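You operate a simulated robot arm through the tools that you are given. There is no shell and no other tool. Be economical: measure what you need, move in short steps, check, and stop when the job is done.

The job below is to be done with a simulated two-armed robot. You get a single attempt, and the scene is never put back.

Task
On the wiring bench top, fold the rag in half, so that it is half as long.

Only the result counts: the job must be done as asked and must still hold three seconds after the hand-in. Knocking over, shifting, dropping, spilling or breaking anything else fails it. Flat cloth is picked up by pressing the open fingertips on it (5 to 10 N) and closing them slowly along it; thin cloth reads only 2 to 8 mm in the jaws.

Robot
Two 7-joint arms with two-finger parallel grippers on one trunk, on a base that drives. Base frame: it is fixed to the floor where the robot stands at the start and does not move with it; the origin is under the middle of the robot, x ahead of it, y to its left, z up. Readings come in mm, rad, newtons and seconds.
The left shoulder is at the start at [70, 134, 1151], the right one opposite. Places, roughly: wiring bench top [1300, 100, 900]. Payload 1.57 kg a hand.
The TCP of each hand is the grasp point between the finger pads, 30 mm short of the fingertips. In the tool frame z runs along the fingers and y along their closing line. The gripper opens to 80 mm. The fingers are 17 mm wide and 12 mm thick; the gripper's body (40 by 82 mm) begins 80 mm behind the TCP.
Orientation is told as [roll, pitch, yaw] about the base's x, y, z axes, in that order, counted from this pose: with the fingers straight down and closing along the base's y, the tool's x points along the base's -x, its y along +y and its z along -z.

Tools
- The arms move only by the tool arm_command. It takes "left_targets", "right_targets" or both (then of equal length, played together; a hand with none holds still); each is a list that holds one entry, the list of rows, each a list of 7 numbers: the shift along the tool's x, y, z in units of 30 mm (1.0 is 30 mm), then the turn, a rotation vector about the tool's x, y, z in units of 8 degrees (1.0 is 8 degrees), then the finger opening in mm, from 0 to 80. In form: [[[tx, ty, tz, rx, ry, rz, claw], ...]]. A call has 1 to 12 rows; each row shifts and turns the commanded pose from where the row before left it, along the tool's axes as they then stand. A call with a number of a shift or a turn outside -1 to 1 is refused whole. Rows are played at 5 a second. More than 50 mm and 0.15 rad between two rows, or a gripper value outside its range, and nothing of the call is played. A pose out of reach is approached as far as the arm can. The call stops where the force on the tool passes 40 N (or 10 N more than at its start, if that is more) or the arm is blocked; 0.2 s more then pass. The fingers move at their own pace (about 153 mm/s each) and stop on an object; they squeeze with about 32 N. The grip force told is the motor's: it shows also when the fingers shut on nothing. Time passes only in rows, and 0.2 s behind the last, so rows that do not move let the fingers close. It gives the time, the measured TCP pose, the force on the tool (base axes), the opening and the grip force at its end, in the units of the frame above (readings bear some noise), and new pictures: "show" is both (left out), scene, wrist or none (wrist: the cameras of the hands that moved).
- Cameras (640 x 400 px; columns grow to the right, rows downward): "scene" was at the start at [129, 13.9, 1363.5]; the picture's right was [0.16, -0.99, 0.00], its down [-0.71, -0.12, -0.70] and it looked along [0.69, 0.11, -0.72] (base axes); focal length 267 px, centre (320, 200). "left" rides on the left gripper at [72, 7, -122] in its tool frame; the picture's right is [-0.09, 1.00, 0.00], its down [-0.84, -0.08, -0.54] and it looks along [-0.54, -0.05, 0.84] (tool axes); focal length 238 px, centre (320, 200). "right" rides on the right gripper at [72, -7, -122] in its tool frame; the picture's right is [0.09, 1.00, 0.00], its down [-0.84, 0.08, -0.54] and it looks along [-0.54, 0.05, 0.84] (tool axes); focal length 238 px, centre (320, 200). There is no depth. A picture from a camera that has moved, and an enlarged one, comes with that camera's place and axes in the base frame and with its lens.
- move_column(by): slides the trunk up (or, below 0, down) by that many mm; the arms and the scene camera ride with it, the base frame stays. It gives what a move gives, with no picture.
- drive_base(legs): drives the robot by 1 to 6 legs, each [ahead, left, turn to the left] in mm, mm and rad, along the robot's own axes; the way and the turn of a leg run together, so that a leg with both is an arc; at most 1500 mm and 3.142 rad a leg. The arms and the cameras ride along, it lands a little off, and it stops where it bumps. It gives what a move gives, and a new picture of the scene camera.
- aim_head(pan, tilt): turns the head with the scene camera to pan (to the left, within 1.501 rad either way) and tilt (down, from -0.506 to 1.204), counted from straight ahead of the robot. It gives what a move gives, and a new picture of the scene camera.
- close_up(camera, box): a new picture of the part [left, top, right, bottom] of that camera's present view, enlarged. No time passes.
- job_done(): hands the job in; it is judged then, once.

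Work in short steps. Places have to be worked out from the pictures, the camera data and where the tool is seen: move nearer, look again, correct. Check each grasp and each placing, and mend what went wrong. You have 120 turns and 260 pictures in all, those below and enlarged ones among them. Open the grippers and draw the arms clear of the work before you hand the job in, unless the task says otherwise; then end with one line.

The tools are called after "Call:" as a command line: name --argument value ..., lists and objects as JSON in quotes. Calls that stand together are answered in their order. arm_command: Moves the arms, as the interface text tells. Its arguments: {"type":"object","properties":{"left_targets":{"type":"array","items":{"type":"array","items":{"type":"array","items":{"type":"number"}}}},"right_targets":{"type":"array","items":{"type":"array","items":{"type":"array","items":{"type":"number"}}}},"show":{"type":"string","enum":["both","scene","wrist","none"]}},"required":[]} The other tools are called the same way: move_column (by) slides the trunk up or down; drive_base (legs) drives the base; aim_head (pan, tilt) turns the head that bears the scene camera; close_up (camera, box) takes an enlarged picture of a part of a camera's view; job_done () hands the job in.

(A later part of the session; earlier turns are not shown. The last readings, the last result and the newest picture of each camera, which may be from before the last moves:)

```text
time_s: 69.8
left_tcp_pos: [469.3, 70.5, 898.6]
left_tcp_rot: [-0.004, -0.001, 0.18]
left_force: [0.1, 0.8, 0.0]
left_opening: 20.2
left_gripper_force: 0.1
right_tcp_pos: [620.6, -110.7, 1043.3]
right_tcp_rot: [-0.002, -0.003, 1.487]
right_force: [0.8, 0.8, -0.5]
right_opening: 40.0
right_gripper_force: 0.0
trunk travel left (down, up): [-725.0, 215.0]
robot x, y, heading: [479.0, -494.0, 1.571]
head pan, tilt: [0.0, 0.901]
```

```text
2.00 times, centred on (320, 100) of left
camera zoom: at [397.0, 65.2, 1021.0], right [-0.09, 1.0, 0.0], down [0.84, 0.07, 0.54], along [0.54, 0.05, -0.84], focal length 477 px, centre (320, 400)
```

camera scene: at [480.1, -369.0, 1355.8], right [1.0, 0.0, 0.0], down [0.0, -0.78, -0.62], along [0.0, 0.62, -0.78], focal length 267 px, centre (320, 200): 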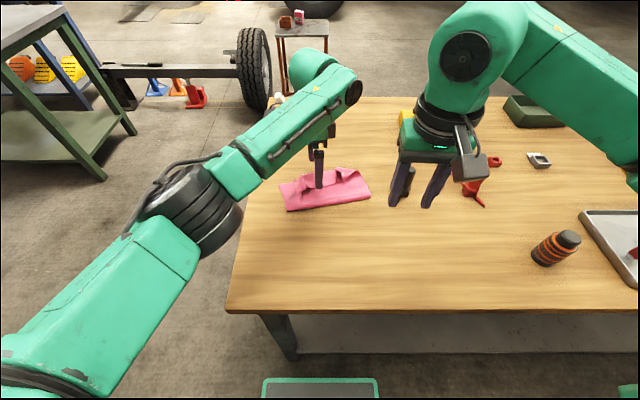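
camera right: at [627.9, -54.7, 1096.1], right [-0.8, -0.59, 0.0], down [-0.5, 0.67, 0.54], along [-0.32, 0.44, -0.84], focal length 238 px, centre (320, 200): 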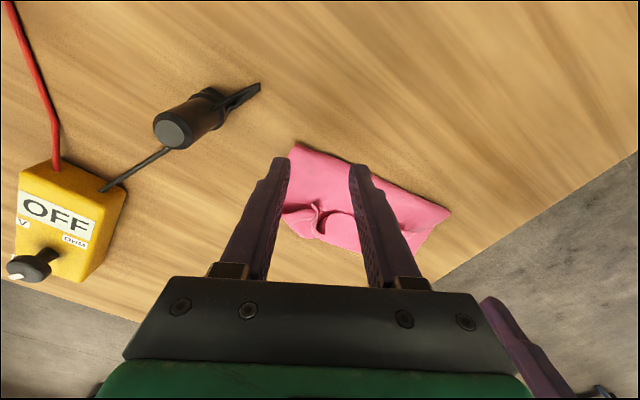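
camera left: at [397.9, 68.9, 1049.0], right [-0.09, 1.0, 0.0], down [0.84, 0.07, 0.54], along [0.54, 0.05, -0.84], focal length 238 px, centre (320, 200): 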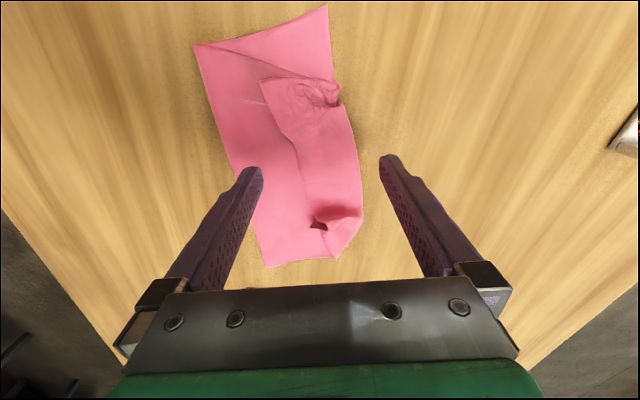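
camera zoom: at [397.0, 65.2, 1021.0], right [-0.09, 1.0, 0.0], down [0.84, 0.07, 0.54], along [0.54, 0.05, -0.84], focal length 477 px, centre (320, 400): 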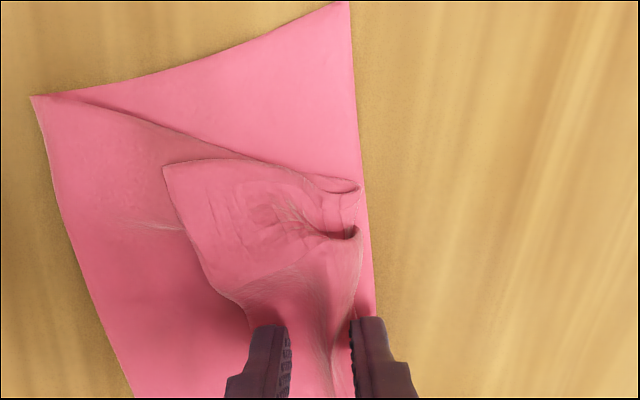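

The fingers are gathering the hem roll. I close fully and check the grip.

Call:
arm_command --left_targets '[[[0, 0, 0, 0, 0, 0, 16], [0, 0, 0, 0, 0, 0, 12], [0, 0, 0, 0, 0, 0, 8], [0, 0, 0, 0, 0, 0, 4], [0, 0, 0, 0, 0, 0, 0], [0, 0, 0, 0, 0, 0, 0], [0, 0, -0.3, 0, 0, 0, 0], [0, 0, -0.6, 0, 0, 0, 0], [0, 0, -0.6, 0, 0, 0, 0]]]'

Call:
close_up --camera "scene" --box '[265, 150, 385, 225]'

```text
time_s: 71.8
left_tcp_pos: [469.5, 72.1, 943.0]
left_tcp_rot: [-0.001, 0.0, 0.18]
left_force: [-0.5, 0.0, 0.7]
left_opening: 2.1
left_gripper_force: 24.0
right_tcp_pos: [620.6, -110.1, 1043.3]
right_tcp_rot: [-0.002, -0.001, 1.486]
right_force: [0.4, -0.9, -0.5]
right_opening: 40.2
right_gripper_force: 0.0
trunk travel left (down, up): [-725.0, 215.0]
robot x, y, heading: [479.6, -498.7, 1.571]
head pan, tilt: [0.0, 0.901]
camera scene: at [478.6, -369.8, 1355.8], right [1.0, 0.0, 0.0], down [0.0, -0.78, -0.62], along [0.0, 0.62, -0.78], focal length 267 px, centre (320, 200)
camera left: at [397.1, 65.5, 1065.5], right [-0.09, 1.0, 0.0], down [0.84, 0.07, 0.54], along [0.54, 0.05, -0.84], focal length 238 px, centre (320, 200)
```

scene: 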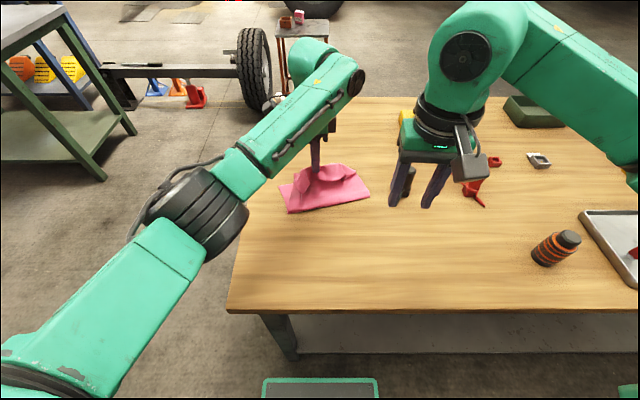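
left: 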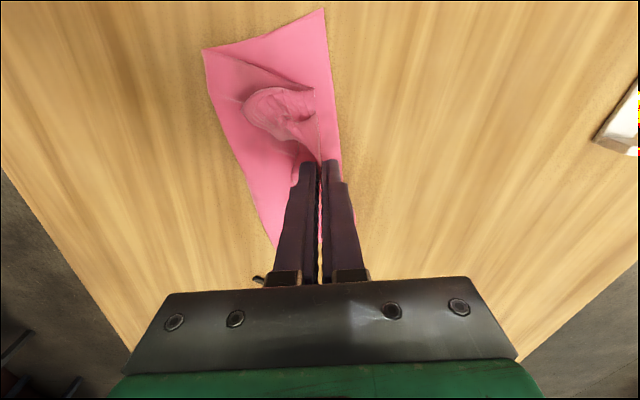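

```text
5.33 times, centred on (325, 188) of scene
camera zoom: at [478.6, -369.8, 1355.8], right [1.0, 0.0, 0.0], down [0.0, -0.78, -0.62], along [0.0, 0.62, -0.78], focal length 1423 px, centre (293, 267)
```

zoom: 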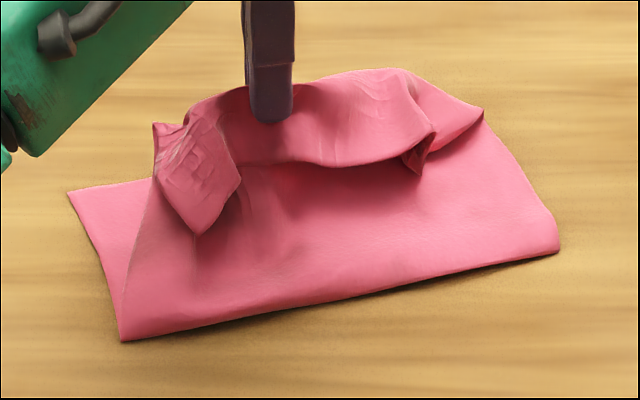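

The grip holds the hem's root ridge (2.1 mm) while the bottom stays put. I swing it back towards the robot so the crease rolls about 40 mm nearer, then look.

Call:
arm_command --left_targets '[[[0, -0.6, -0.35, 0, 0, 0, 0], [0, -0.7, -0.3, 0, 0, 0, 0], [0, -0.7, -0.2, 0, 0, 0, 0], [0, -0.7, -0.1, 0, 0, 0, 0], [0, -0.7, 0, 0, 0, 0, 0], [0, -0.7, 0, 0, 0, 0, 0]]]'

Call:
close_up --camera "scene" --box '[245, 150, 405, 250]'

```text
time_s: 73.2
left_tcp_pos: [492.5, -51.8, 971.1]
left_tcp_rot: [0.001, 0.0, 0.179]
left_force: [0.0, 0.4, -0.8]
left_opening: 2.3
left_gripper_force: 23.5
right_tcp_pos: [621.4, -111.2, 1043.7]
right_tcp_rot: [-0.002, -0.004, 1.487]
right_force: [0.8, -0.2, -0.3]
right_opening: 40.0
right_gripper_force: 0.1
trunk travel left (down, up): [-725.0, 215.0]
robot x, y, heading: [475.8, -497.5, 1.571]
head pan, tilt: [0.0, 0.901]
camera scene: at [478.2, -370.2, 1355.9], right [1.0, 0.0, 0.0], down [0.0, -0.78, -0.62], along [0.0, 0.62, -0.78], focal length 267 px, centre (320, 200)
camera left: at [419.4, -57.8, 1093.6], right [-0.09, 1.0, 0.0], down [0.84, 0.07, 0.54], along [0.54, 0.05, -0.84], focal length 238 px, centre (320, 200)
```

scene: 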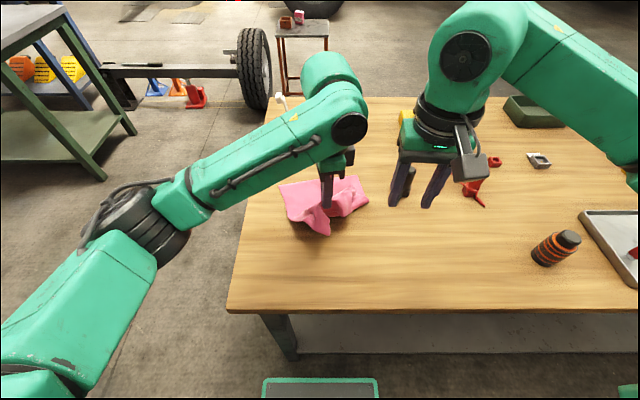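
left: 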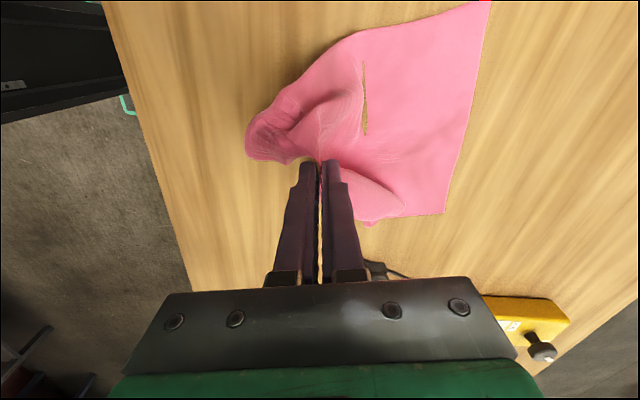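

```text
4.00 times, centred on (325, 200) of scene
camera zoom: at [478.2, -370.2, 1355.9], right [1.0, 0.0, 0.0], down [0.0, -0.78, -0.62], along [0.0, 0.62, -0.78], focal length 1068 px, centre (300, 200)
```

zoom: 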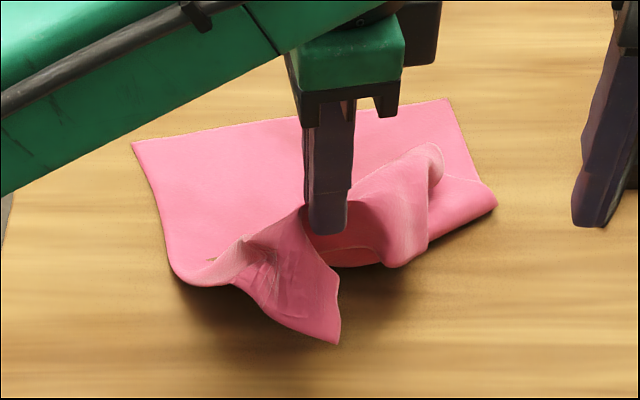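

The rag has swung back nearly open. Its far corners are now nearer, at D(375,67) and C(573,108), so folding the far edge towards the robot with tilted hands will avoid the curled hem. I first lay the near edge down flat again, moving so that its hanging strip leads towards the robot.

Call:
arm_command --left_targets '[[[0, -0.6, 0.3, 0, 0, 0, 0], [0, -0.6, 0.4, 0, 0, 0, 0], [0, -0.6, 0.5, 0, 0, 0, 0], [0, 0.27, 0.4, 0, 0, 0, 0], [0, 0.27, 0.45, 0, 0, 0, 0], [0, 0.27, 0.45, 0, 0, 0, 0]]]'

Call:
close_up --camera "scene" --box '[225, 150, 425, 275]'

```text
time_s: 74.6
left_tcp_pos: [496.4, -79.3, 896.8]
left_tcp_rot: [0.0, -0.001, 0.178]
left_force: [0.1, -1.1, 3.4]
left_opening: 2.4
left_gripper_force: 23.4
right_tcp_pos: [620.6, -109.9, 1043.2]
right_tcp_rot: [-0.003, -0.004, 1.486]
right_force: [0.0, 0.5, -1.2]
right_opening: 39.9
right_gripper_force: 0.0
trunk travel left (down, up): [-725.0, 215.0]
robot x, y, heading: [477.1, -496.6, 1.567]
head pan, tilt: [0.0, 0.901]
camera scene: at [478.5, -370.3, 1356.0], right [1.0, 0.0, 0.0], down [0.0, -0.78, -0.62], along [0.0, 0.62, -0.78], focal length 267 px, centre (320, 200)
camera left: at [424.8, -85.7, 1018.8], right [-0.09, 1.0, 0.0], down [0.84, 0.07, 0.54], along [0.54, 0.05, -0.84], focal length 238 px, centre (320, 200)
```

scene: 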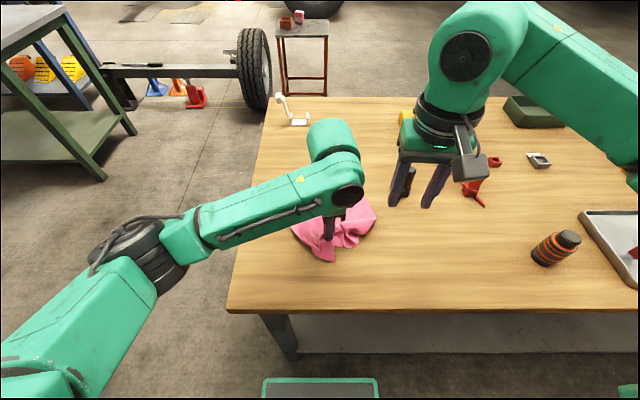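
left: 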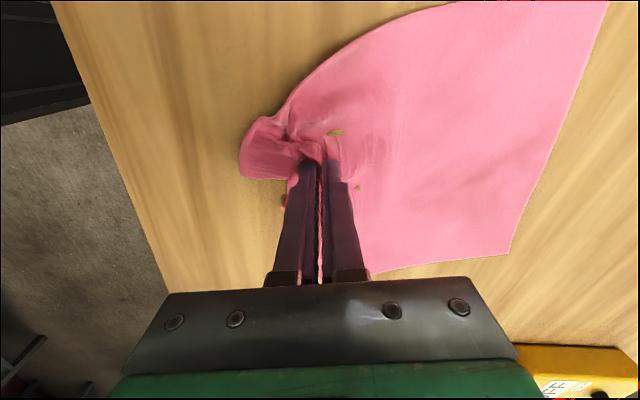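

```text
3.20 times, centred on (325, 212) of scene
camera zoom: at [478.5, -370.3, 1356.0], right [1.0, 0.0, 0.0], down [0.0, -0.78, -0.62], along [0.0, 0.62, -0.78], focal length 854 px, centre (304, 160)
```

zoom: 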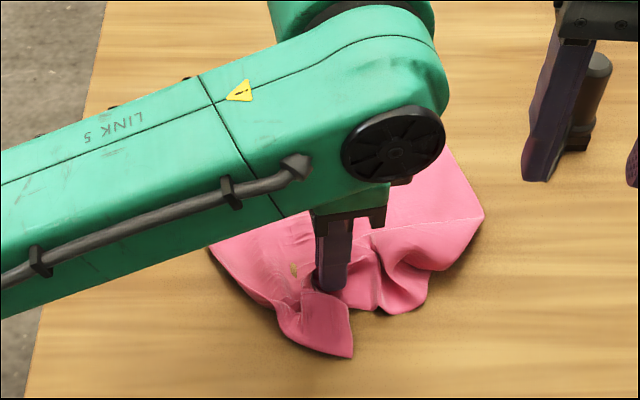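

I release here, lift up and move the left hand aside.

Call:
arm_command --left_targets '[[[0, 0, 0, 0, 0, 0, 15], [0, 0, 0, 0, 0, 0, 30], [0, 0, -0.6, 0, 0, 0, 30], [0, 0, -0.9, 0, 0, 0, 30], [0, 0, -0.9, 0, 0, 0, 30], [0.9, 0, -0.9, 0, 0, 0, 30], [0.98, 0, -0.9, 0, 0, 0, 30], [0.98, 0, 0, 0, 0, 0, 30], [0.98, 0, 0, 0, 0, 0, 30], [0.98, 0, 0, 0, 0, 0, 30]]]' --show "scene"

Call:
close_up --camera "scene" --box '[225, 150, 425, 275]'

```text
time_s: 76.8
left_tcp_pos: [354.0, -108.0, 1021.5]
left_tcp_rot: [0.0, -0.003, 0.178]
left_force: [-0.4, 0.0, 0.5]
left_opening: 30.1
left_gripper_force: 0.1
right_tcp_pos: [619.8, -110.6, 1044.3]
right_tcp_rot: [-0.002, -0.004, 1.488]
right_force: [-0.2, -0.1, -0.7]
right_opening: 39.9
right_gripper_force: 0.0
trunk travel left (down, up): [-725.0, 215.0]
robot x, y, heading: [480.2, -494.3, 1.57]
head pan, tilt: [0.0, 0.901]
camera scene: at [477.0, -370.4, 1355.9], right [1.0, 0.0, 0.0], down [0.0, -0.78, -0.62], along [0.0, 0.62, -0.78], focal length 267 px, centre (320, 200)
```

scene: 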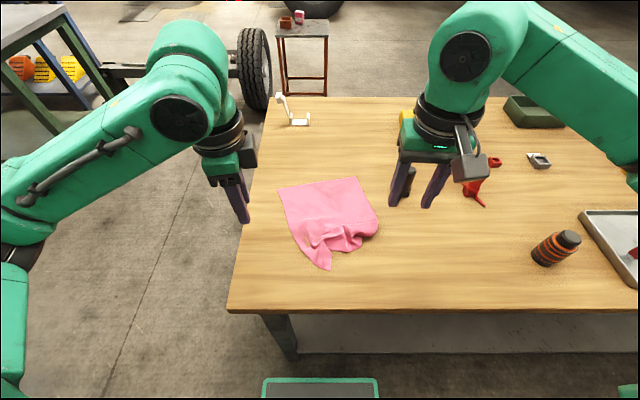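

```text
3.20 times, centred on (325, 212) of scene
camera zoom: at [477.0, -370.4, 1355.9], right [1.0, 0.0, 0.0], down [0.0, -0.78, -0.62], along [0.0, 0.62, -0.78], focal length 854 px, centre (304, 160)
```

zoom: 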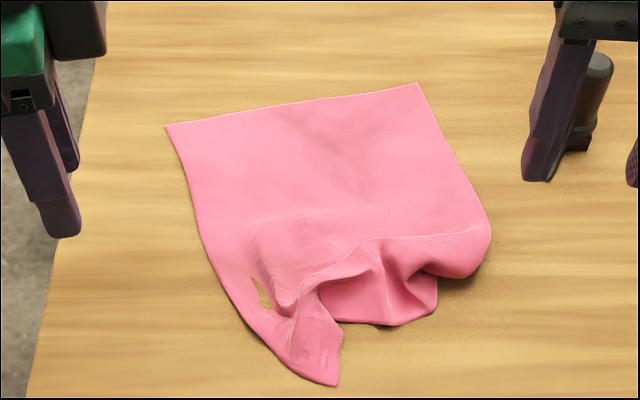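

The near edge is down but gathered: A is at about (498,−152) and B at about (562,−105). I spread it by pressing closed fingertips near A and dragging outward. First I come down just above it with the left hand.

Call:
arm_command --left_targets '[[[-0.673, -0.245, 0.3, 0, 0, 0, 0], [-0.673, -0.245, 0.5, 0, 0, 0, 0], [-0.673, -0.245, 0.7, 0, 0, 0, 0], [-0.673, -0.245, 0.7, 0, 0, 0, 0], [-0.673, -0.245, 0.9, 0, 0, 0, 0], [-0.673, -0.245, 0.9, 0, 0, 0, 0], [0, 0, 0.15, 0, 0, 0, 0]]]' --show "scene"

Call:
close_up --camera "scene" --box '[225, 150, 425, 275]'

```text
time_s: 78.4
left_tcp_pos: [480.5, -124.8, 898.5]
left_tcp_rot: [-0.001, 0.0, 0.182]
left_force: [-0.3, 0.2, 0.7]
left_opening: 0.1
left_gripper_force: 21.4
right_tcp_pos: [619.2, -111.1, 1043.9]
right_tcp_rot: [-0.002, -0.003, 1.487]
right_force: [-0.2, -0.7, 0.0]
right_opening: 40.1
right_gripper_force: 0.1
trunk travel left (down, up): [-725.0, 215.0]
robot x, y, heading: [480.6, -496.6, 1.568]
head pan, tilt: [0.0, 0.901]
camera scene: at [477.9, -369.8, 1355.8], right [1.0, 0.0, 0.0], down [0.0, -0.78, -0.62], along [0.0, 0.62, -0.78], focal length 267 px, centre (320, 200)
```

scene: 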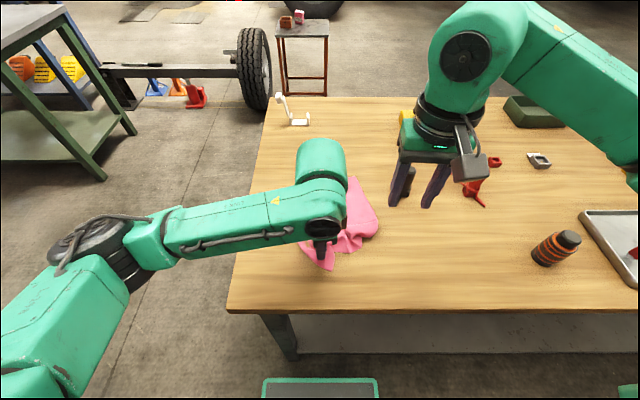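

```text
3.20 times, centred on (325, 212) of scene
camera zoom: at [477.9, -369.8, 1355.8], right [1.0, 0.0, 0.0], down [0.0, -0.78, -0.62], along [0.0, 0.62, -0.78], focal length 854 px, centre (304, 160)
```

zoom: 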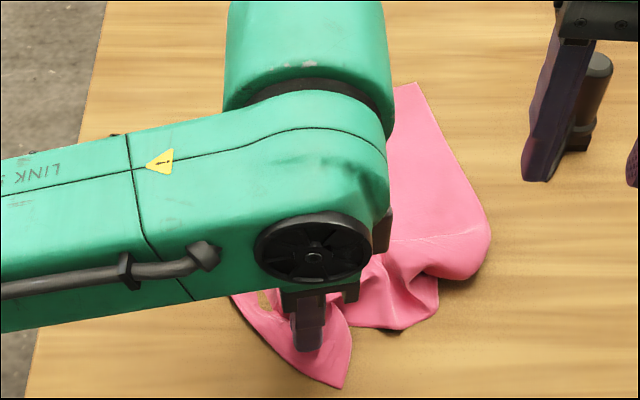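

The fingertips are over the A flap. I lower to press it.

Call:
arm_command --left_targets '[[[0, 0, 0.13, 0, 0, 0, 0], [0, 0, 0.08, 0, 0, 0, 0], [0, 0, 0.05, 0, 0, 0, 0]]]' --show "none"

```text
time_s: 79.2
left_tcp_pos: [480.9, -127.1, 892.5]
left_tcp_rot: [0.001, -0.001, 0.179]
left_force: [-1.8, 0.9, 10.5]
left_opening: 0.0
left_gripper_force: 21.5
right_tcp_pos: [620.0, -109.8, 1044.1]
right_tcp_rot: [-0.001, -0.003, 1.487]
right_force: [0.1, -0.4, -0.2]
right_opening: 39.9
right_gripper_force: 0.0
trunk travel left (down, up): [-725.0, 215.0]
robot x, y, heading: [477.9, -495.7, 1.565]
head pan, tilt: [0.0, 0.901]
```

10.5 N. I drag outward to the left and near.

Call:
arm_command --left_targets '[[[0.3, -0.1, 0, 0, 0, 0, 0], [0.4, -0.13, 0, 0, 0, 0, 0], [0.4, -0.13, 0, 0, 0, 0, 0], [0.4, -0.13, 0, 0, 0, 0, 0], [0.4, -0.13, 0, 0, 0, 0, 0], [0.4, -0.13, 0, 0, 0, 0, 0]]]' --show "both"

```text
time_s: 80.6
left_tcp_pos: [418.2, -161.3, 891.5]
left_tcp_rot: [0.001, 0.001, 0.18]
left_force: [4.4, 3.3, 17.9]
left_opening: 0.0
left_gripper_force: 21.2
right_tcp_pos: [621.6, -111.8, 1043.7]
right_tcp_rot: [0.001, -0.006, 1.484]
right_force: [-1.0, -0.6, 0.3]
right_opening: 39.9
right_gripper_force: 0.0
trunk travel left (down, up): [-725.0, 215.0]
robot x, y, heading: [478.3, -495.6, 1.566]
head pan, tilt: [0.0, 0.901]
camera scene: at [479.3, -371.5, 1356.0], right [1.0, 0.0, 0.0], down [0.0, -0.78, -0.62], along [0.0, 0.62, -0.78], focal length 267 px, centre (320, 200)
camera left: at [346.2, -167.8, 1013.9], right [-0.09, 1.0, 0.0], down [0.84, 0.07, 0.54], along [0.54, 0.05, -0.84], focal length 238 px, centre (320, 200)
```

scene: 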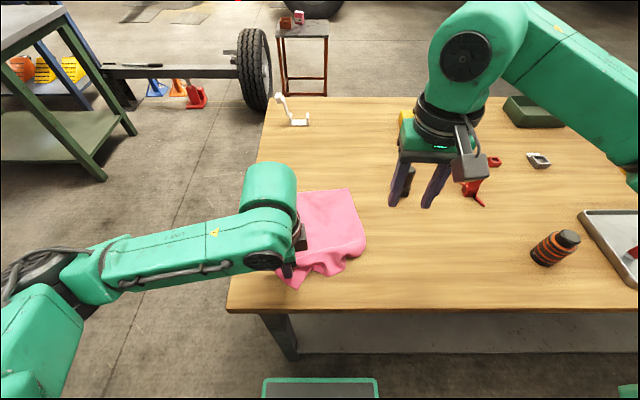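
left: 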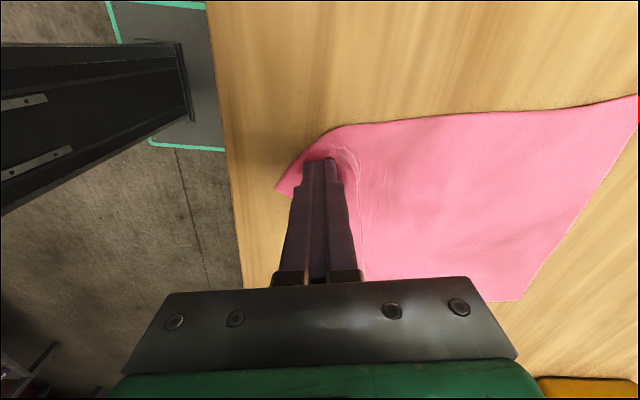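

The drag works: the left side is now straight. I zoom in to find B.

Call:
close_up --camera "scene" --box '[225, 160, 425, 285]'

```text
3.20 times, centred on (325, 222) of scene
camera zoom: at [479.3, -371.5, 1356.0], right [1.0, 0.0, 0.0], down [0.0, -0.78, -0.62], along [0.0, 0.62, -0.78], focal length 854 px, centre (304, 128)
```

zoom: 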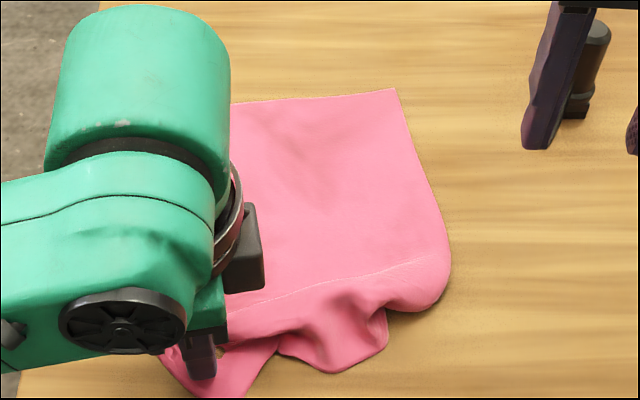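

B's flap is at about (529,−149). I keep the left pressed as an anchor and bring the right hand, closed, down just inside B.

Call:
arm_command --right_targets '[[[0.21, 0.567, 0.6, 0, 0, 0, 0], [0.21, 0.567, 0.8, 0, 0, 0, 0], [0.21, 0.567, 0.8, 0, 0, 0, 0], [0.21, 0.567, 0.8, 0, 0, 0, 0], [0.21, 0.567, 0.9, 0, 0, 0, 0], [0.21, 0.567, 0.9, 0, 0, 0, 0]]]'

Call:
close_up --camera "scene" --box '[225, 160, 425, 285]'

```text
time_s: 82.0
left_tcp_pos: [418.3, -161.7, 892.1]
left_tcp_rot: [0.001, 0.0, 0.178]
left_force: [3.4, 1.7, 20.4]
left_opening: 0.0
left_gripper_force: 21.4
right_tcp_pos: [517.3, -139.5, 899.2]
right_tcp_rot: [0.0, -0.005, 1.487]
right_force: [0.5, -0.6, 0.4]
right_opening: 0.0
right_gripper_force: 21.2
trunk travel left (down, up): [-725.0, 215.0]
robot x, y, heading: [478.1, -496.3, 1.573]
head pan, tilt: [0.0, 0.901]
camera scene: at [479.3, -371.5, 1356.1], right [1.0, 0.0, 0.0], down [0.0, -0.78, -0.62], along [0.0, 0.62, -0.78], focal length 267 px, centre (320, 200)
camera right: at [517.0, -212.4, 1021.6], right [-1.0, -0.01, 0.0], down [-0.01, 0.84, 0.55], along [0.0, 0.55, -0.84], focal length 238 px, centre (320, 200)
```

scene: 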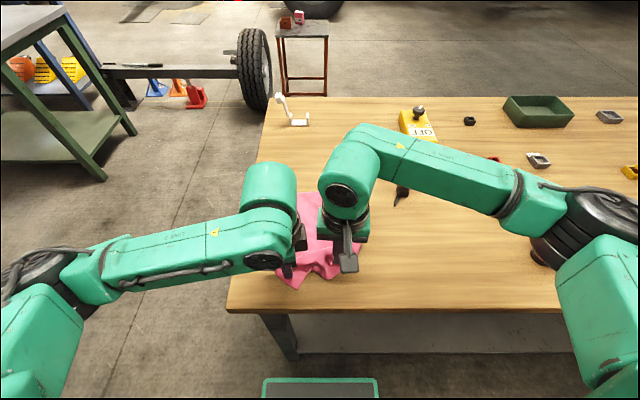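
right: 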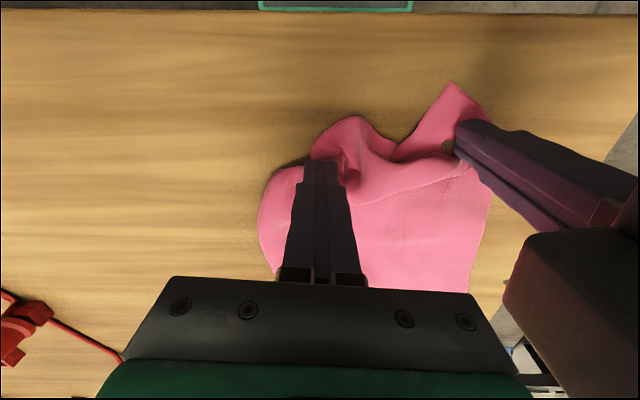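

```text
3.20 times, centred on (325, 222) of scene
camera zoom: at [479.3, -371.5, 1356.1], right [1.0, 0.0, 0.0], down [0.0, -0.78, -0.62], along [0.0, 0.62, -0.78], focal length 854 px, centre (304, 128)
```

zoom: 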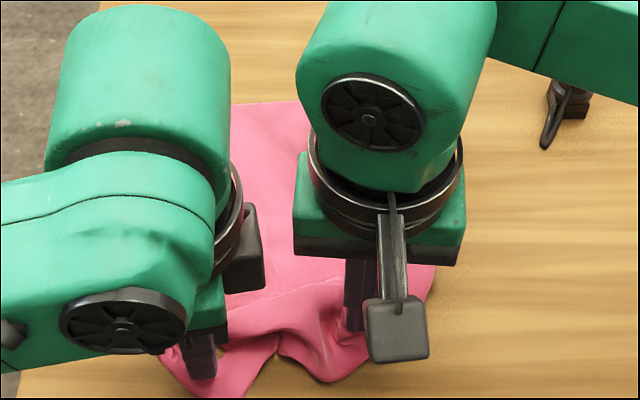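

B is just beside the right fingertip, so I press here.

Call:
arm_command --right_targets '[[[0.1, 0.1, 0.13, 0, 0, 0, 0], [0, 0, 0.1, 0, 0, 0, 0], [0, 0, 0.05, 0, 0, 0, 0]]]' --show "none"

```text
time_s: 82.8
left_tcp_pos: [418.0, -161.7, 891.0]
left_tcp_rot: [0.0, 0.001, 0.18]
left_force: [3.5, 3.0, 17.7]
left_opening: 0.1
left_gripper_force: 21.5
right_tcp_pos: [514.6, -142.8, 893.9]
right_tcp_rot: [0.002, -0.006, 1.487]
right_force: [-1.6, 3.3, 12.3]
right_opening: 0.0
right_gripper_force: 21.5
trunk travel left (down, up): [-725.0, 215.0]
robot x, y, heading: [477.8, -493.3, 1.569]
head pan, tilt: [0.0, 0.901]
```

12 N. I drag outward to the right and near.

Call:
arm_command --right_targets '[[[0.133, -0.4, 0.01, 0, 0, 0, 0], [0.133, -0.4, 0.01, 0, 0, 0, 0], [0.133, -0.4, 0.01, 0, 0, 0, 0], [0.133, -0.4, 0.0, 0, 0, 0, 0], [0.133, -0.4, 0.0, 0, 0, 0, 0], [0.133, -0.4, 0.0, 0, 0, 0, 0]]]'

```text
time_s: 84.2
left_tcp_pos: [415.6, -164.1, 890.8]
left_tcp_rot: [0.002, -0.003, 0.18]
left_force: [4.8, -0.8, 8.4]
left_opening: 0.1
left_gripper_force: 21.6
right_tcp_pos: [581.9, -175.7, 893.0]
right_tcp_rot: [-0.003, -0.007, 1.489]
right_force: [-13.8, 2.0, 30.8]
right_opening: 0.0
right_gripper_force: 21.3
trunk travel left (down, up): [-725.0, 215.0]
robot x, y, heading: [476.8, -497.2, 1.568]
head pan, tilt: [0.0, 0.901]
camera scene: at [475.2, -374.0, 1356.3], right [1.0, 0.0, 0.0], down [0.0, -0.78, -0.62], along [0.0, 0.62, -0.78], focal length 267 px, centre (320, 200)
camera right: at [582.4, -249.3, 1013.9], right [-1.0, -0.01, 0.0], down [-0.01, 0.84, 0.55], along [0.0, 0.55, -0.84], focal length 238 px, centre (320, 200)
```

scene: 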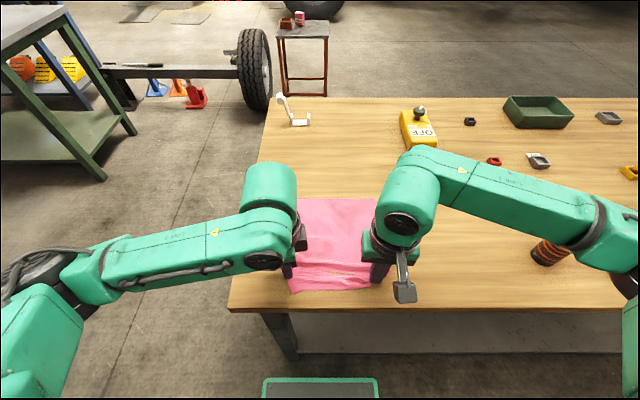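
right: 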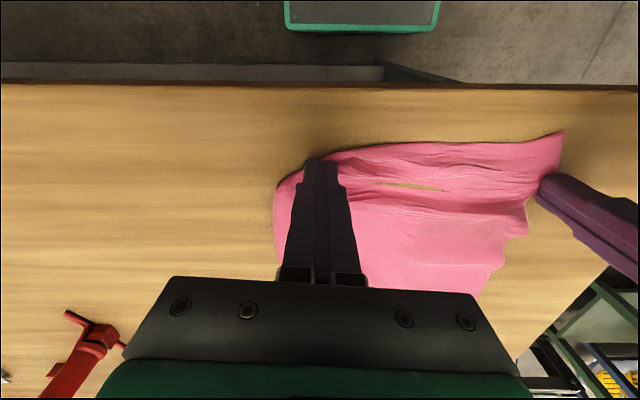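

The near edge is spread out straight. I lift both hands and retract them to look.

Call:
arm_command --left_targets '[[[0, 0, -0.6, 0, 0, 0, 10], [0, 0, -0.9, 0, 0, 0, 10], [0.5, 0, -0.9, 0, 0, 0, 10], [0.9, 0, -0.9, 0, 0, 0, 10], [0.9, 0, -0.9, 0, 0, 0, 10], [0.9, 0, 0, 0, 0, 0, 10]]]' --right_targets '[[[0, 0, -0.6, 0, 0, 0, 10], [0, 0, -0.9, 0, 0, 0, 10], [0, -0.5, -0.9, 0, 0, 0, 10], [0, -0.9, -0.9, 0, 0, 0, 10], [0, -0.9, -0.9, 0, 0, 0, 10], [0, -0.9, 0, 0, 0, 0, 10]]]' --show "scene"

Call:
close_up --camera "scene" --box '[225, 180, 425, 305]'

```text
time_s: 85.6
left_tcp_pos: [359.8, -174.7, 1010.0]
left_tcp_rot: [0.007, 0.034, 0.132]
left_force: [0.4, 0.2, 1.4]
left_opening: 9.8
left_gripper_force: 0.0
left hand out of reach, approached as far as the arm can: row 5, 6
right_tcp_pos: [679.4, -178.7, 1015.6]
right_tcp_rot: [0.0, -0.004, 1.489]
right_force: [0.0, -0.1, -0.2]
right_opening: 10.1
right_gripper_force: 0.1
trunk travel left (down, up): [-725.0, 215.0]
robot x, y, heading: [479.3, -497.9, 1.569]
head pan, tilt: [0.0, 0.901]
camera scene: at [480.7, -370.5, 1355.8], right [1.0, 0.0, 0.0], down [0.0, -0.78, -0.62], along [0.0, 0.62, -0.78], focal length 267 px, centre (320, 200)
```

scene: 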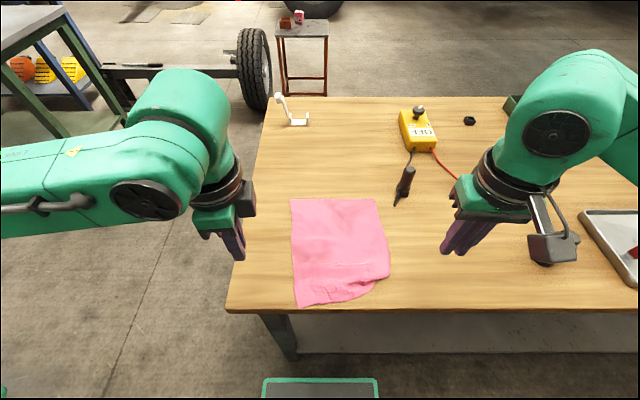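

```text
3.20 times, centred on (325, 242) of scene
camera zoom: at [480.7, -370.5, 1355.8], right [1.0, 0.0, 0.0], down [0.0, -0.78, -0.62], along [0.0, 0.62, -0.78], focal length 854 px, centre (304, 64)
```

zoom: 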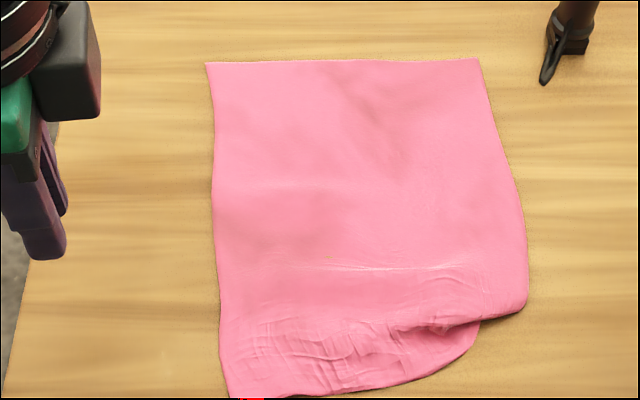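

The rag lies nearly flat now, with D(408,23), C(611,27) and A(438,−217). Only B is a bit tucked, at about (586,−178). I turn the left wrist back and bring the right fingertips onto B's flap.

Call:
arm_command --left_targets '[[[-0.3, 0, -0.2, 0, 0, -0.98, 10], [0, 0, 0, 0, 0, -0.98, 10], [0, 0, 0, 0, 0, -0.98, 10], [0, 0, 0, 0, 0, -0.98, 10], [0, 0, 0, 0, 0, -0.98, 10], [0, 0, 0, 0, 0, -0.98, 10], [0, 0, 0, 0, 0, -0.98, 10], [0, 0, 0, 0, 0, -0.98, 10], [0, 0, 0, 0, 0, -0.98, 10], [0, 0, 0, 0, 0, -0.98, 10]]]' --right_targets '[[[0.125, 0.603, 0.3, 0, 0, 0, 0], [0.125, 0.603, 0.4, 0, 0, 0, 0], [0.125, 0.603, 0.6, 0, 0, 0, 0], [0.125, 0.603, 0.7, 0, 0, 0, 0], [0.125, 0.603, 0.8, 0, 0, 0, 0], [0.125, 0.603, 0.8, 0, 0, 0, 0], [0, 0, 0.3, 0, 0, 0, 0], [0, 0, 0, 0, 0, 0, 0], [0, 0, 0, 0, 0, 0, 0], [0, 0, 0, 0, 0, 0, 0]]]'

Call:
close_up --camera "scene" --box '[265, 180, 465, 305]'

```text
time_s: 87.8
left_tcp_pos: [365.8, -173.3, 1016.1]
left_tcp_rot: [0.036, -0.001, 1.502]
left_force: [0.4, -0.2, 0.1]
left_opening: 10.0
left_gripper_force: 0.1
right_tcp_pos: [570.1, -195.5, 899.5]
right_tcp_rot: [-0.002, -0.005, 1.487]
right_force: [0.1, 0.4, 0.1]
right_opening: 0.0
right_gripper_force: 20.9
trunk travel left (down, up): [-725.0, 215.0]
robot x, y, heading: [478.3, -495.7, 1.569]
head pan, tilt: [0.0, 0.901]
camera scene: at [478.5, -369.7, 1355.8], right [1.0, 0.0, 0.0], down [0.0, -0.78, -0.62], along [0.0, 0.62, -0.78], focal length 267 px, centre (320, 200)
camera right: at [570.2, -267.5, 1021.5], right [-1.0, -0.01, 0.0], down [-0.01, 0.84, 0.54], along [0.0, 0.54, -0.84], focal length 238 px, centre (320, 200)
camera left: at [358.5, -244.3, 1138.4], right [-0.99, 0.16, 0.04], down [0.15, 0.83, 0.54], along [0.06, 0.54, -0.84], focal length 238 px, centre (320, 200)
```

scene: 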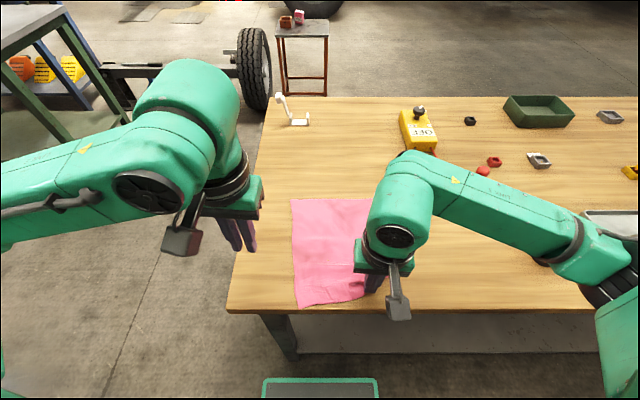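
right: 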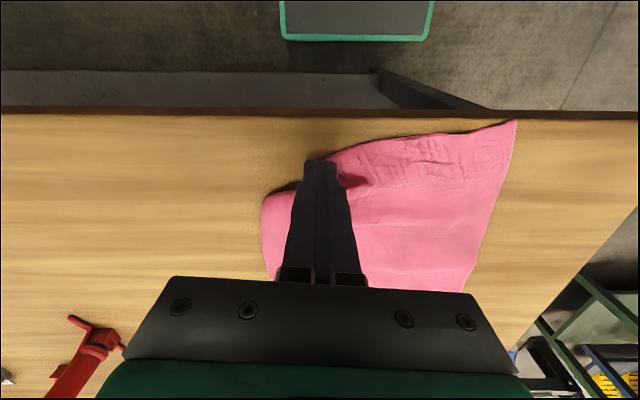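
left: 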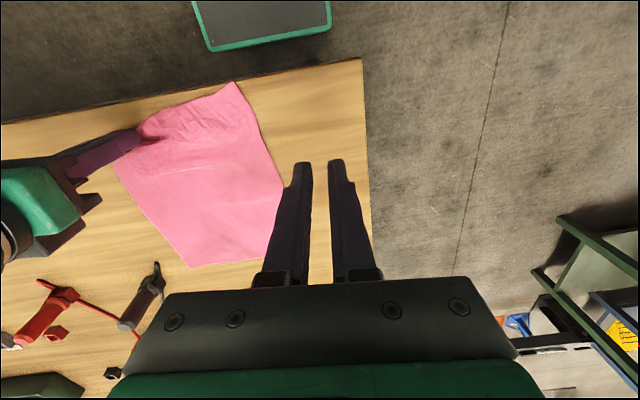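

```text
3.20 times, centred on (365, 242) of scene
camera zoom: at [478.5, -369.7, 1355.8], right [1.0, 0.0, 0.0], down [0.0, -0.78, -0.62], along [0.0, 0.62, -0.78], focal length 854 px, centre (176, 64)
```

zoom: 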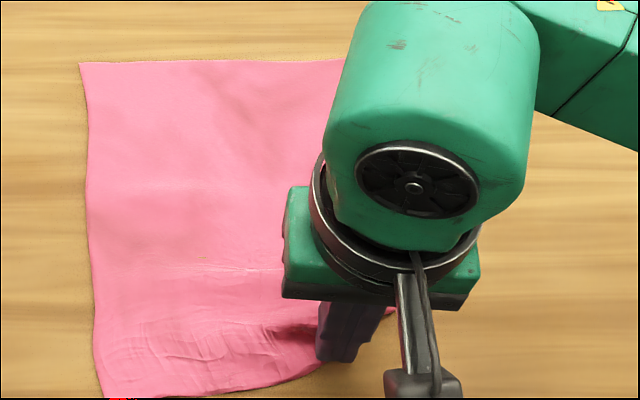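

I press on the flap and drag it outward.

Call:
arm_command --right_targets '[[[0.0, 0.2, 0.1, 0, 0, 0, 0], [0, 0, 0.1, 0, 0, 0, 0], [0, 0, 0.06, 0, 0, 0, 0], [0, 0, 0.04, 0, 0, 0, 0]]]' --show "none"

```text
time_s: 88.8
left_tcp_pos: [365.3, -174.0, 1017.0]
left_tcp_rot: [0.034, -0.004, 1.503]
left_force: [0.7, 0.7, -0.3]
left_opening: 10.0
left_gripper_force: 0.1
right_tcp_pos: [562.8, -194.0, 892.4]
right_tcp_rot: [0.0, -0.007, 1.486]
right_force: [0.4, 0.7, 15.3]
right_opening: 0.0
right_gripper_force: 21.3
trunk travel left (down, up): [-725.0, 215.0]
robot x, y, heading: [483.1, -492.2, 1.57]
head pan, tilt: [0.0, 0.901]
```

Call:
arm_command --right_targets '[[[0.03, -0.4, 0, 0, 0, 0, 0], [0.03, -0.4, 0, 0, 0, 0, 0], [0.03, -0.4, 0, 0, 0, 0, 0], [0.03, -0.4, 0, 0, 0, 0, 0], [0.03, -0.4, 0, 0, 0, 0, 0], [0, 0, -0.5, 0, 0, 0, 0], [0, -0.8, -0.9, 0, 0, 0, 0], [0, -0.9, -0.9, 0, 0, 0, 0], [0, -0.9, -0.9, 0, 0, 0, 0]]]' --show "scene"

Call:
close_up --camera "scene" --box '[245, 185, 445, 310]'

```text
time_s: 90.8
left_tcp_pos: [366.7, -172.9, 1016.7]
left_tcp_rot: [0.035, -0.001, 1.5]
left_force: [0.0, 0.3, -0.4]
left_opening: 10.1
left_gripper_force: 0.1
right_tcp_pos: [701.4, -209.5, 987.2]
right_tcp_rot: [-0.002, -0.004, 1.487]
right_force: [-0.1, -0.4, 0.5]
right_opening: 0.0
right_gripper_force: 21.2
trunk travel left (down, up): [-725.0, 215.0]
robot x, y, heading: [482.0, -496.2, 1.568]
head pan, tilt: [0.0, 0.901]
camera scene: at [478.8, -370.7, 1355.9], right [1.0, 0.0, 0.0], down [0.0, -0.78, -0.62], along [0.0, 0.62, -0.78], focal length 267 px, centre (320, 200)
```

scene: 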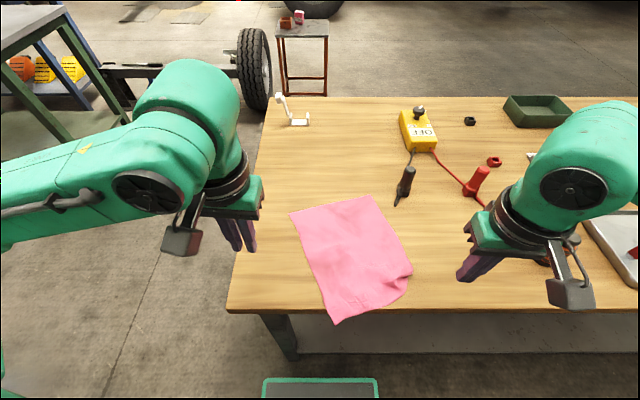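

```text
3.20 times, centred on (345, 248) of scene
camera zoom: at [478.8, -370.7, 1355.9], right [1.0, 0.0, 0.0], down [0.0, -0.78, -0.62], along [0.0, 0.62, -0.78], focal length 854 px, centre (240, 48)
```

zoom: 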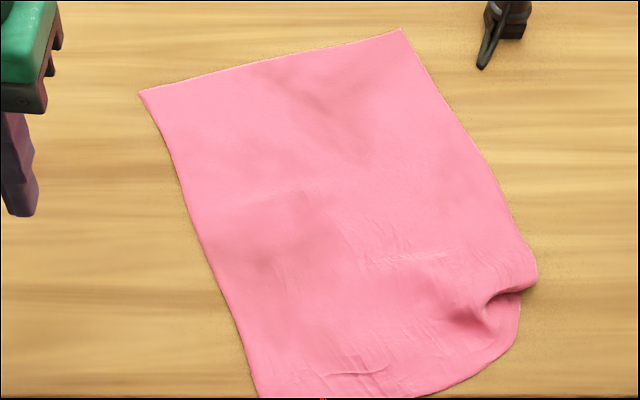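

The rag is rotated but nearly flat: D(407,−15), C(602,43), A(about 490,−250, slightly over the bench edge) and B(648,−170). I pull the whole rag forward about 35 mm by pressing near the far corners. First I bring both closed hands there.

Call:
arm_command --left_targets '[[[-0.596, -0.284, 0.2, 0, 0.25, 0, 0], [-0.596, -0.284, 0.3, 0, 0, 0, 0], [-0.596, -0.284, 0.4, 0, 0, 0, 0], [-0.596, -0.284, 0.6, 0, 0, 0, 0], [-0.596, -0.284, 0.6, 0, 0, 0, 0], [-0.596, -0.284, 0.6, 0, 0, 0, 0], [-0.596, -0.284, 0.6, 0, 0, 0, 0], [-0.596, -0.284, 0.6, 0, 0, 0, 0]]]' --right_targets '[[[-0.847, 0.569, 0.2, 0, 0, 0, 0], [-0.847, 0.569, 0.3, 0, 0, 0, 0], [-0.847, 0.569, 0.3, 0, 0, 0, 0], [-0.847, 0.569, 0.3, 0, 0, 0, 0], [-0.847, 0.569, 0.4, 0, 0, 0, 0], [-0.847, 0.569, 0.4, 0, 0, 0, 0], [-0.847, 0.569, 0.5, 0, 0, 0, 0], [-0.847, 0.569, 0.5, 0, 0, 0, 0]]]' --show "wrist"

```text
time_s: 92.6
left_tcp_pos: [438.6, -37.9, 892.0]
left_tcp_rot: [0.036, 0.033, 1.501]
left_force: [0.0, 0.5, 0.0]
left_opening: 0.2
left_gripper_force: 21.3
right_tcp_pos: [581.7, 5.4, 896.1]
right_tcp_rot: [-0.003, -0.004, 1.486]
right_force: [-0.5, -0.2, -0.1]
right_opening: 0.0
right_gripper_force: 21.1
trunk travel left (down, up): [-725.0, 215.0]
robot x, y, heading: [477.7, -492.3, 1.576]
head pan, tilt: [0.0, 0.901]
camera right: at [582.0, -67.3, 1019.0], right [-1.0, -0.01, 0.0], down [-0.01, 0.84, 0.54], along [0.0, 0.54, -0.84], focal length 238 px, centre (320, 200)
camera left: at [430.9, -104.5, 1017.0], right [-0.99, 0.16, 0.03], down [0.15, 0.85, 0.51], along [0.06, 0.51, -0.86], focal length 238 px, centre (320, 200)
```

right: 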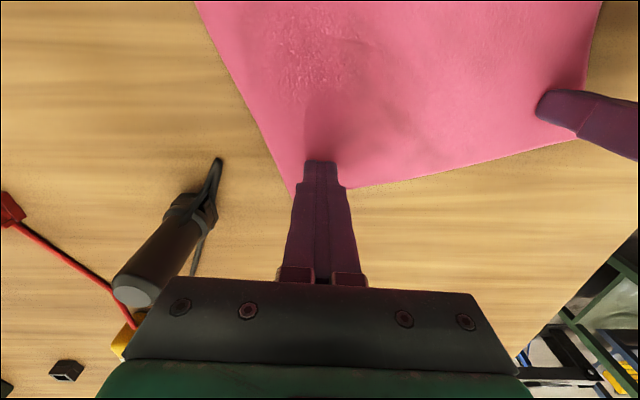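
left: 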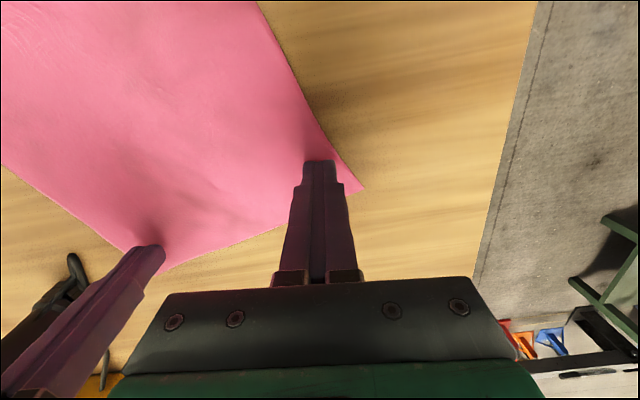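

Good positions. I correct the left's small tilt and press both.

Call:
arm_command --left_targets '[[[0, -0.1, 0, 0.25, -0.24, 0, 0], [0, 0, 0.0, 0, 0, 0, 0], [0, 0, 0.03, 0, 0, 0, 0]]]' --right_targets '[[[0, 0, 0.1, 0, 0, 0, 0], [0, 0, 0.06, 0, 0, 0, 0], [0, 0, 0.04, 0, 0, 0, 0]]]' --show "none"

```text
time_s: 93.4
left_tcp_pos: [441.4, -40.1, 891.4]
left_tcp_rot: [0.0, -0.002, 1.501]
left_force: [0.0, 0.5, -0.2]
left_opening: 0.0
left_gripper_force: 21.3
right_tcp_pos: [581.3, 4.3, 893.1]
right_tcp_rot: [-0.002, -0.003, 1.487]
right_force: [0.0, -0.7, -1.2]
right_opening: 0.1
right_gripper_force: 21.4
trunk travel left (down, up): [-725.0, 215.0]
robot x, y, heading: [481.0, -497.9, 1.573]
head pan, tilt: [0.0, 0.901]
```

Call:
arm_command --left_targets '[[[0, 0, 0.04, 0, 0, 0, 0], [0, 0, 0.04, 0, 0, 0, 0]]]' --right_targets '[[[0, 0, 0.06, 0, 0, 0, 0], [0, 0, 0.05, 0, 0, 0, 0]]]' --show "none"

```text
time_s: 94.0
left_tcp_pos: [441.6, -39.9, 892.1]
left_tcp_rot: [-0.001, -0.004, 1.5]
left_force: [0.2, 1.8, 10.1]
left_opening: 0.1
left_gripper_force: 21.8
right_tcp_pos: [582.2, 3.6, 891.5]
right_tcp_rot: [0.0, -0.007, 1.487]
right_force: [0.8, 1.6, 7.0]
right_opening: 0.0
right_gripper_force: 21.3
trunk travel left (down, up): [-725.0, 215.0]
robot x, y, heading: [478.2, -496.5, 1.57]
head pan, tilt: [0.0, 0.901]
```

Both press at 7–10 N. I pull forward, the left a bit more to straighten the rag.

Call:
arm_command --left_targets '[[[-0.33, 0.1, 0, 0, 0, 0, 0], [-0.33, 0.1, 0, 0, 0, 0, 0], [-0.33, 0.1, 0, 0, 0, 0, 0], [-0.33, 0.1, 0, 0, 0, 0, 0], [-0.33, 0.1, 0, 0, 0, 0, 0]]]' --right_targets '[[[-0.17, 0.03, 0.01, 0, 0, 0, 0], [-0.17, 0.03, 0.01, 0, 0, 0, 0], [-0.17, 0.03, 0, 0, 0, 0, 0], [-0.17, 0.03, 0, 0, 0, 0, 0], [-0.17, 0.03, 0, 0, 0, 0, 0]]]' --show "scene"

```text
time_s: 95.2
left_tcp_pos: [431.8, 8.0, 891.6]
left_tcp_rot: [-0.002, -0.002, 1.502]
left_force: [2.1, -1.7, 6.7]
left_opening: 0.1
left_gripper_force: 21.4
right_tcp_pos: [579.6, 28.2, 891.8]
right_tcp_rot: [0.0, -0.006, 1.488]
right_force: [-2.1, -2.6, 11.0]
right_opening: 0.1
right_gripper_force: 20.8
trunk travel left (down, up): [-725.0, 215.0]
robot x, y, heading: [474.9, -496.7, 1.571]
head pan, tilt: [0.0, 0.901]
camera scene: at [478.2, -374.2, 1356.3], right [1.0, 0.0, 0.0], down [0.0, -0.78, -0.62], along [0.0, 0.62, -0.78], focal length 267 px, centre (320, 200)
```

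scene: 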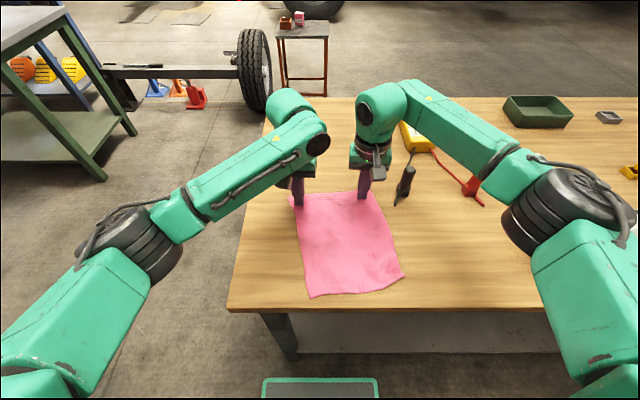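

The rag is now flat and straight: D(406,29), C(602,38), A(463,−208) and B(637,−170). I set up the left pinch close to the far edge near D (50 mm span) and lift the right off so the cloth is free.

Call:
arm_command --left_targets '[[[0, 0, -0.4, 0, 0, 0, 20], [-0.26, -0.16, -0.1, 0, 0, -0.43, 50], [-0.26, -0.16, 0, 0, 0, -0.43, 50], [0, 0, 0.2, 0, 0, 0, 50]]]' --right_targets '[[[0, 0, -0.4, 0, 0, 0, 20], [0, 0.2, -0.3, 0, 0, -0.5, 50], [0, 0.27, 0, 0, 0, -0.5, 50], [0, 0, 0, 0, 0, 0, 50]]]' --show "wrist"

```text
time_s: 96.2
left_tcp_pos: [439.9, 26.8, 899.3]
left_tcp_rot: [0.0, -0.001, 1.623]
left_force: [0.6, 0.1, -0.9]
left_opening: 49.7
left_gripper_force: 0.0
right_tcp_pos: [565.0, 30.5, 911.7]
right_tcp_rot: [-0.002, -0.004, 1.629]
right_force: [0.5, -0.6, 0.1]
right_opening: 50.0
right_gripper_force: 0.0
trunk travel left (down, up): [-725.0, 215.0]
robot x, y, heading: [476.7, -494.7, 1.562]
head pan, tilt: [0.0, 0.901]
camera right: at [575.4, -41.0, 1032.6], right [-0.99, -0.15, 0.0], down [-0.13, 0.83, 0.54], along [-0.08, 0.54, -0.84], focal length 238 px, centre (320, 200)
camera left: at [437.2, -45.6, 1021.8], right [-1.0, 0.04, 0.0], down [0.03, 0.84, 0.54], along [0.02, 0.54, -0.84], focal length 238 px, centre (320, 200)
```

right: 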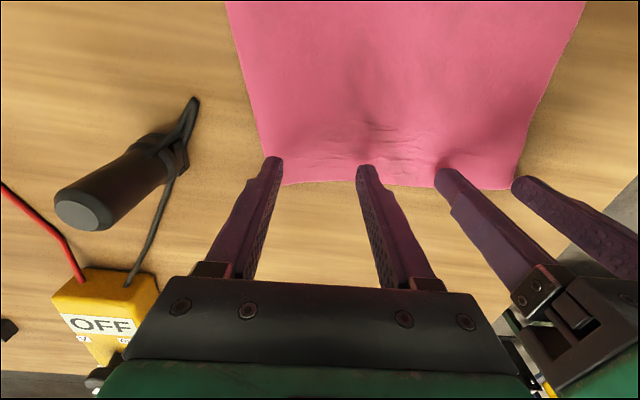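
left: 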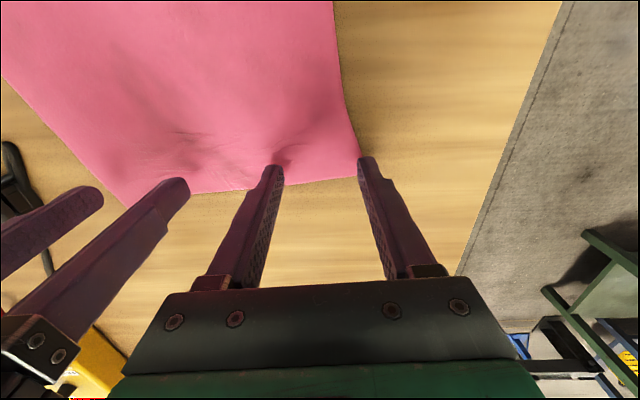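

The left needs 7 mm inward. I shift it and press.

Call:
arm_command --left_targets '[[[0, -0.23, 0.15, 0, 0, 0, 50], [0, 0, 0.1, 0, 0, 0, 50], [0, 0, 0.04, 0, 0, 0, 50]]]' --show "none"

```text
time_s: 97.0
left_tcp_pos: [448.0, 27.0, 891.6]
left_tcp_rot: [0.001, -0.001, 1.621]
left_force: [0.7, 0.6, 5.3]
left_opening: 50.0
left_gripper_force: 0.1
right_tcp_pos: [566.0, 31.5, 909.8]
right_tcp_rot: [-0.001, -0.004, 1.627]
right_force: [0.5, 0.5, 0.5]
right_opening: 50.2
right_gripper_force: 0.0
trunk travel left (down, up): [-725.0, 215.0]
robot x, y, heading: [478.6, -494.7, 1.572]
head pan, tilt: [0.0, 0.901]
```

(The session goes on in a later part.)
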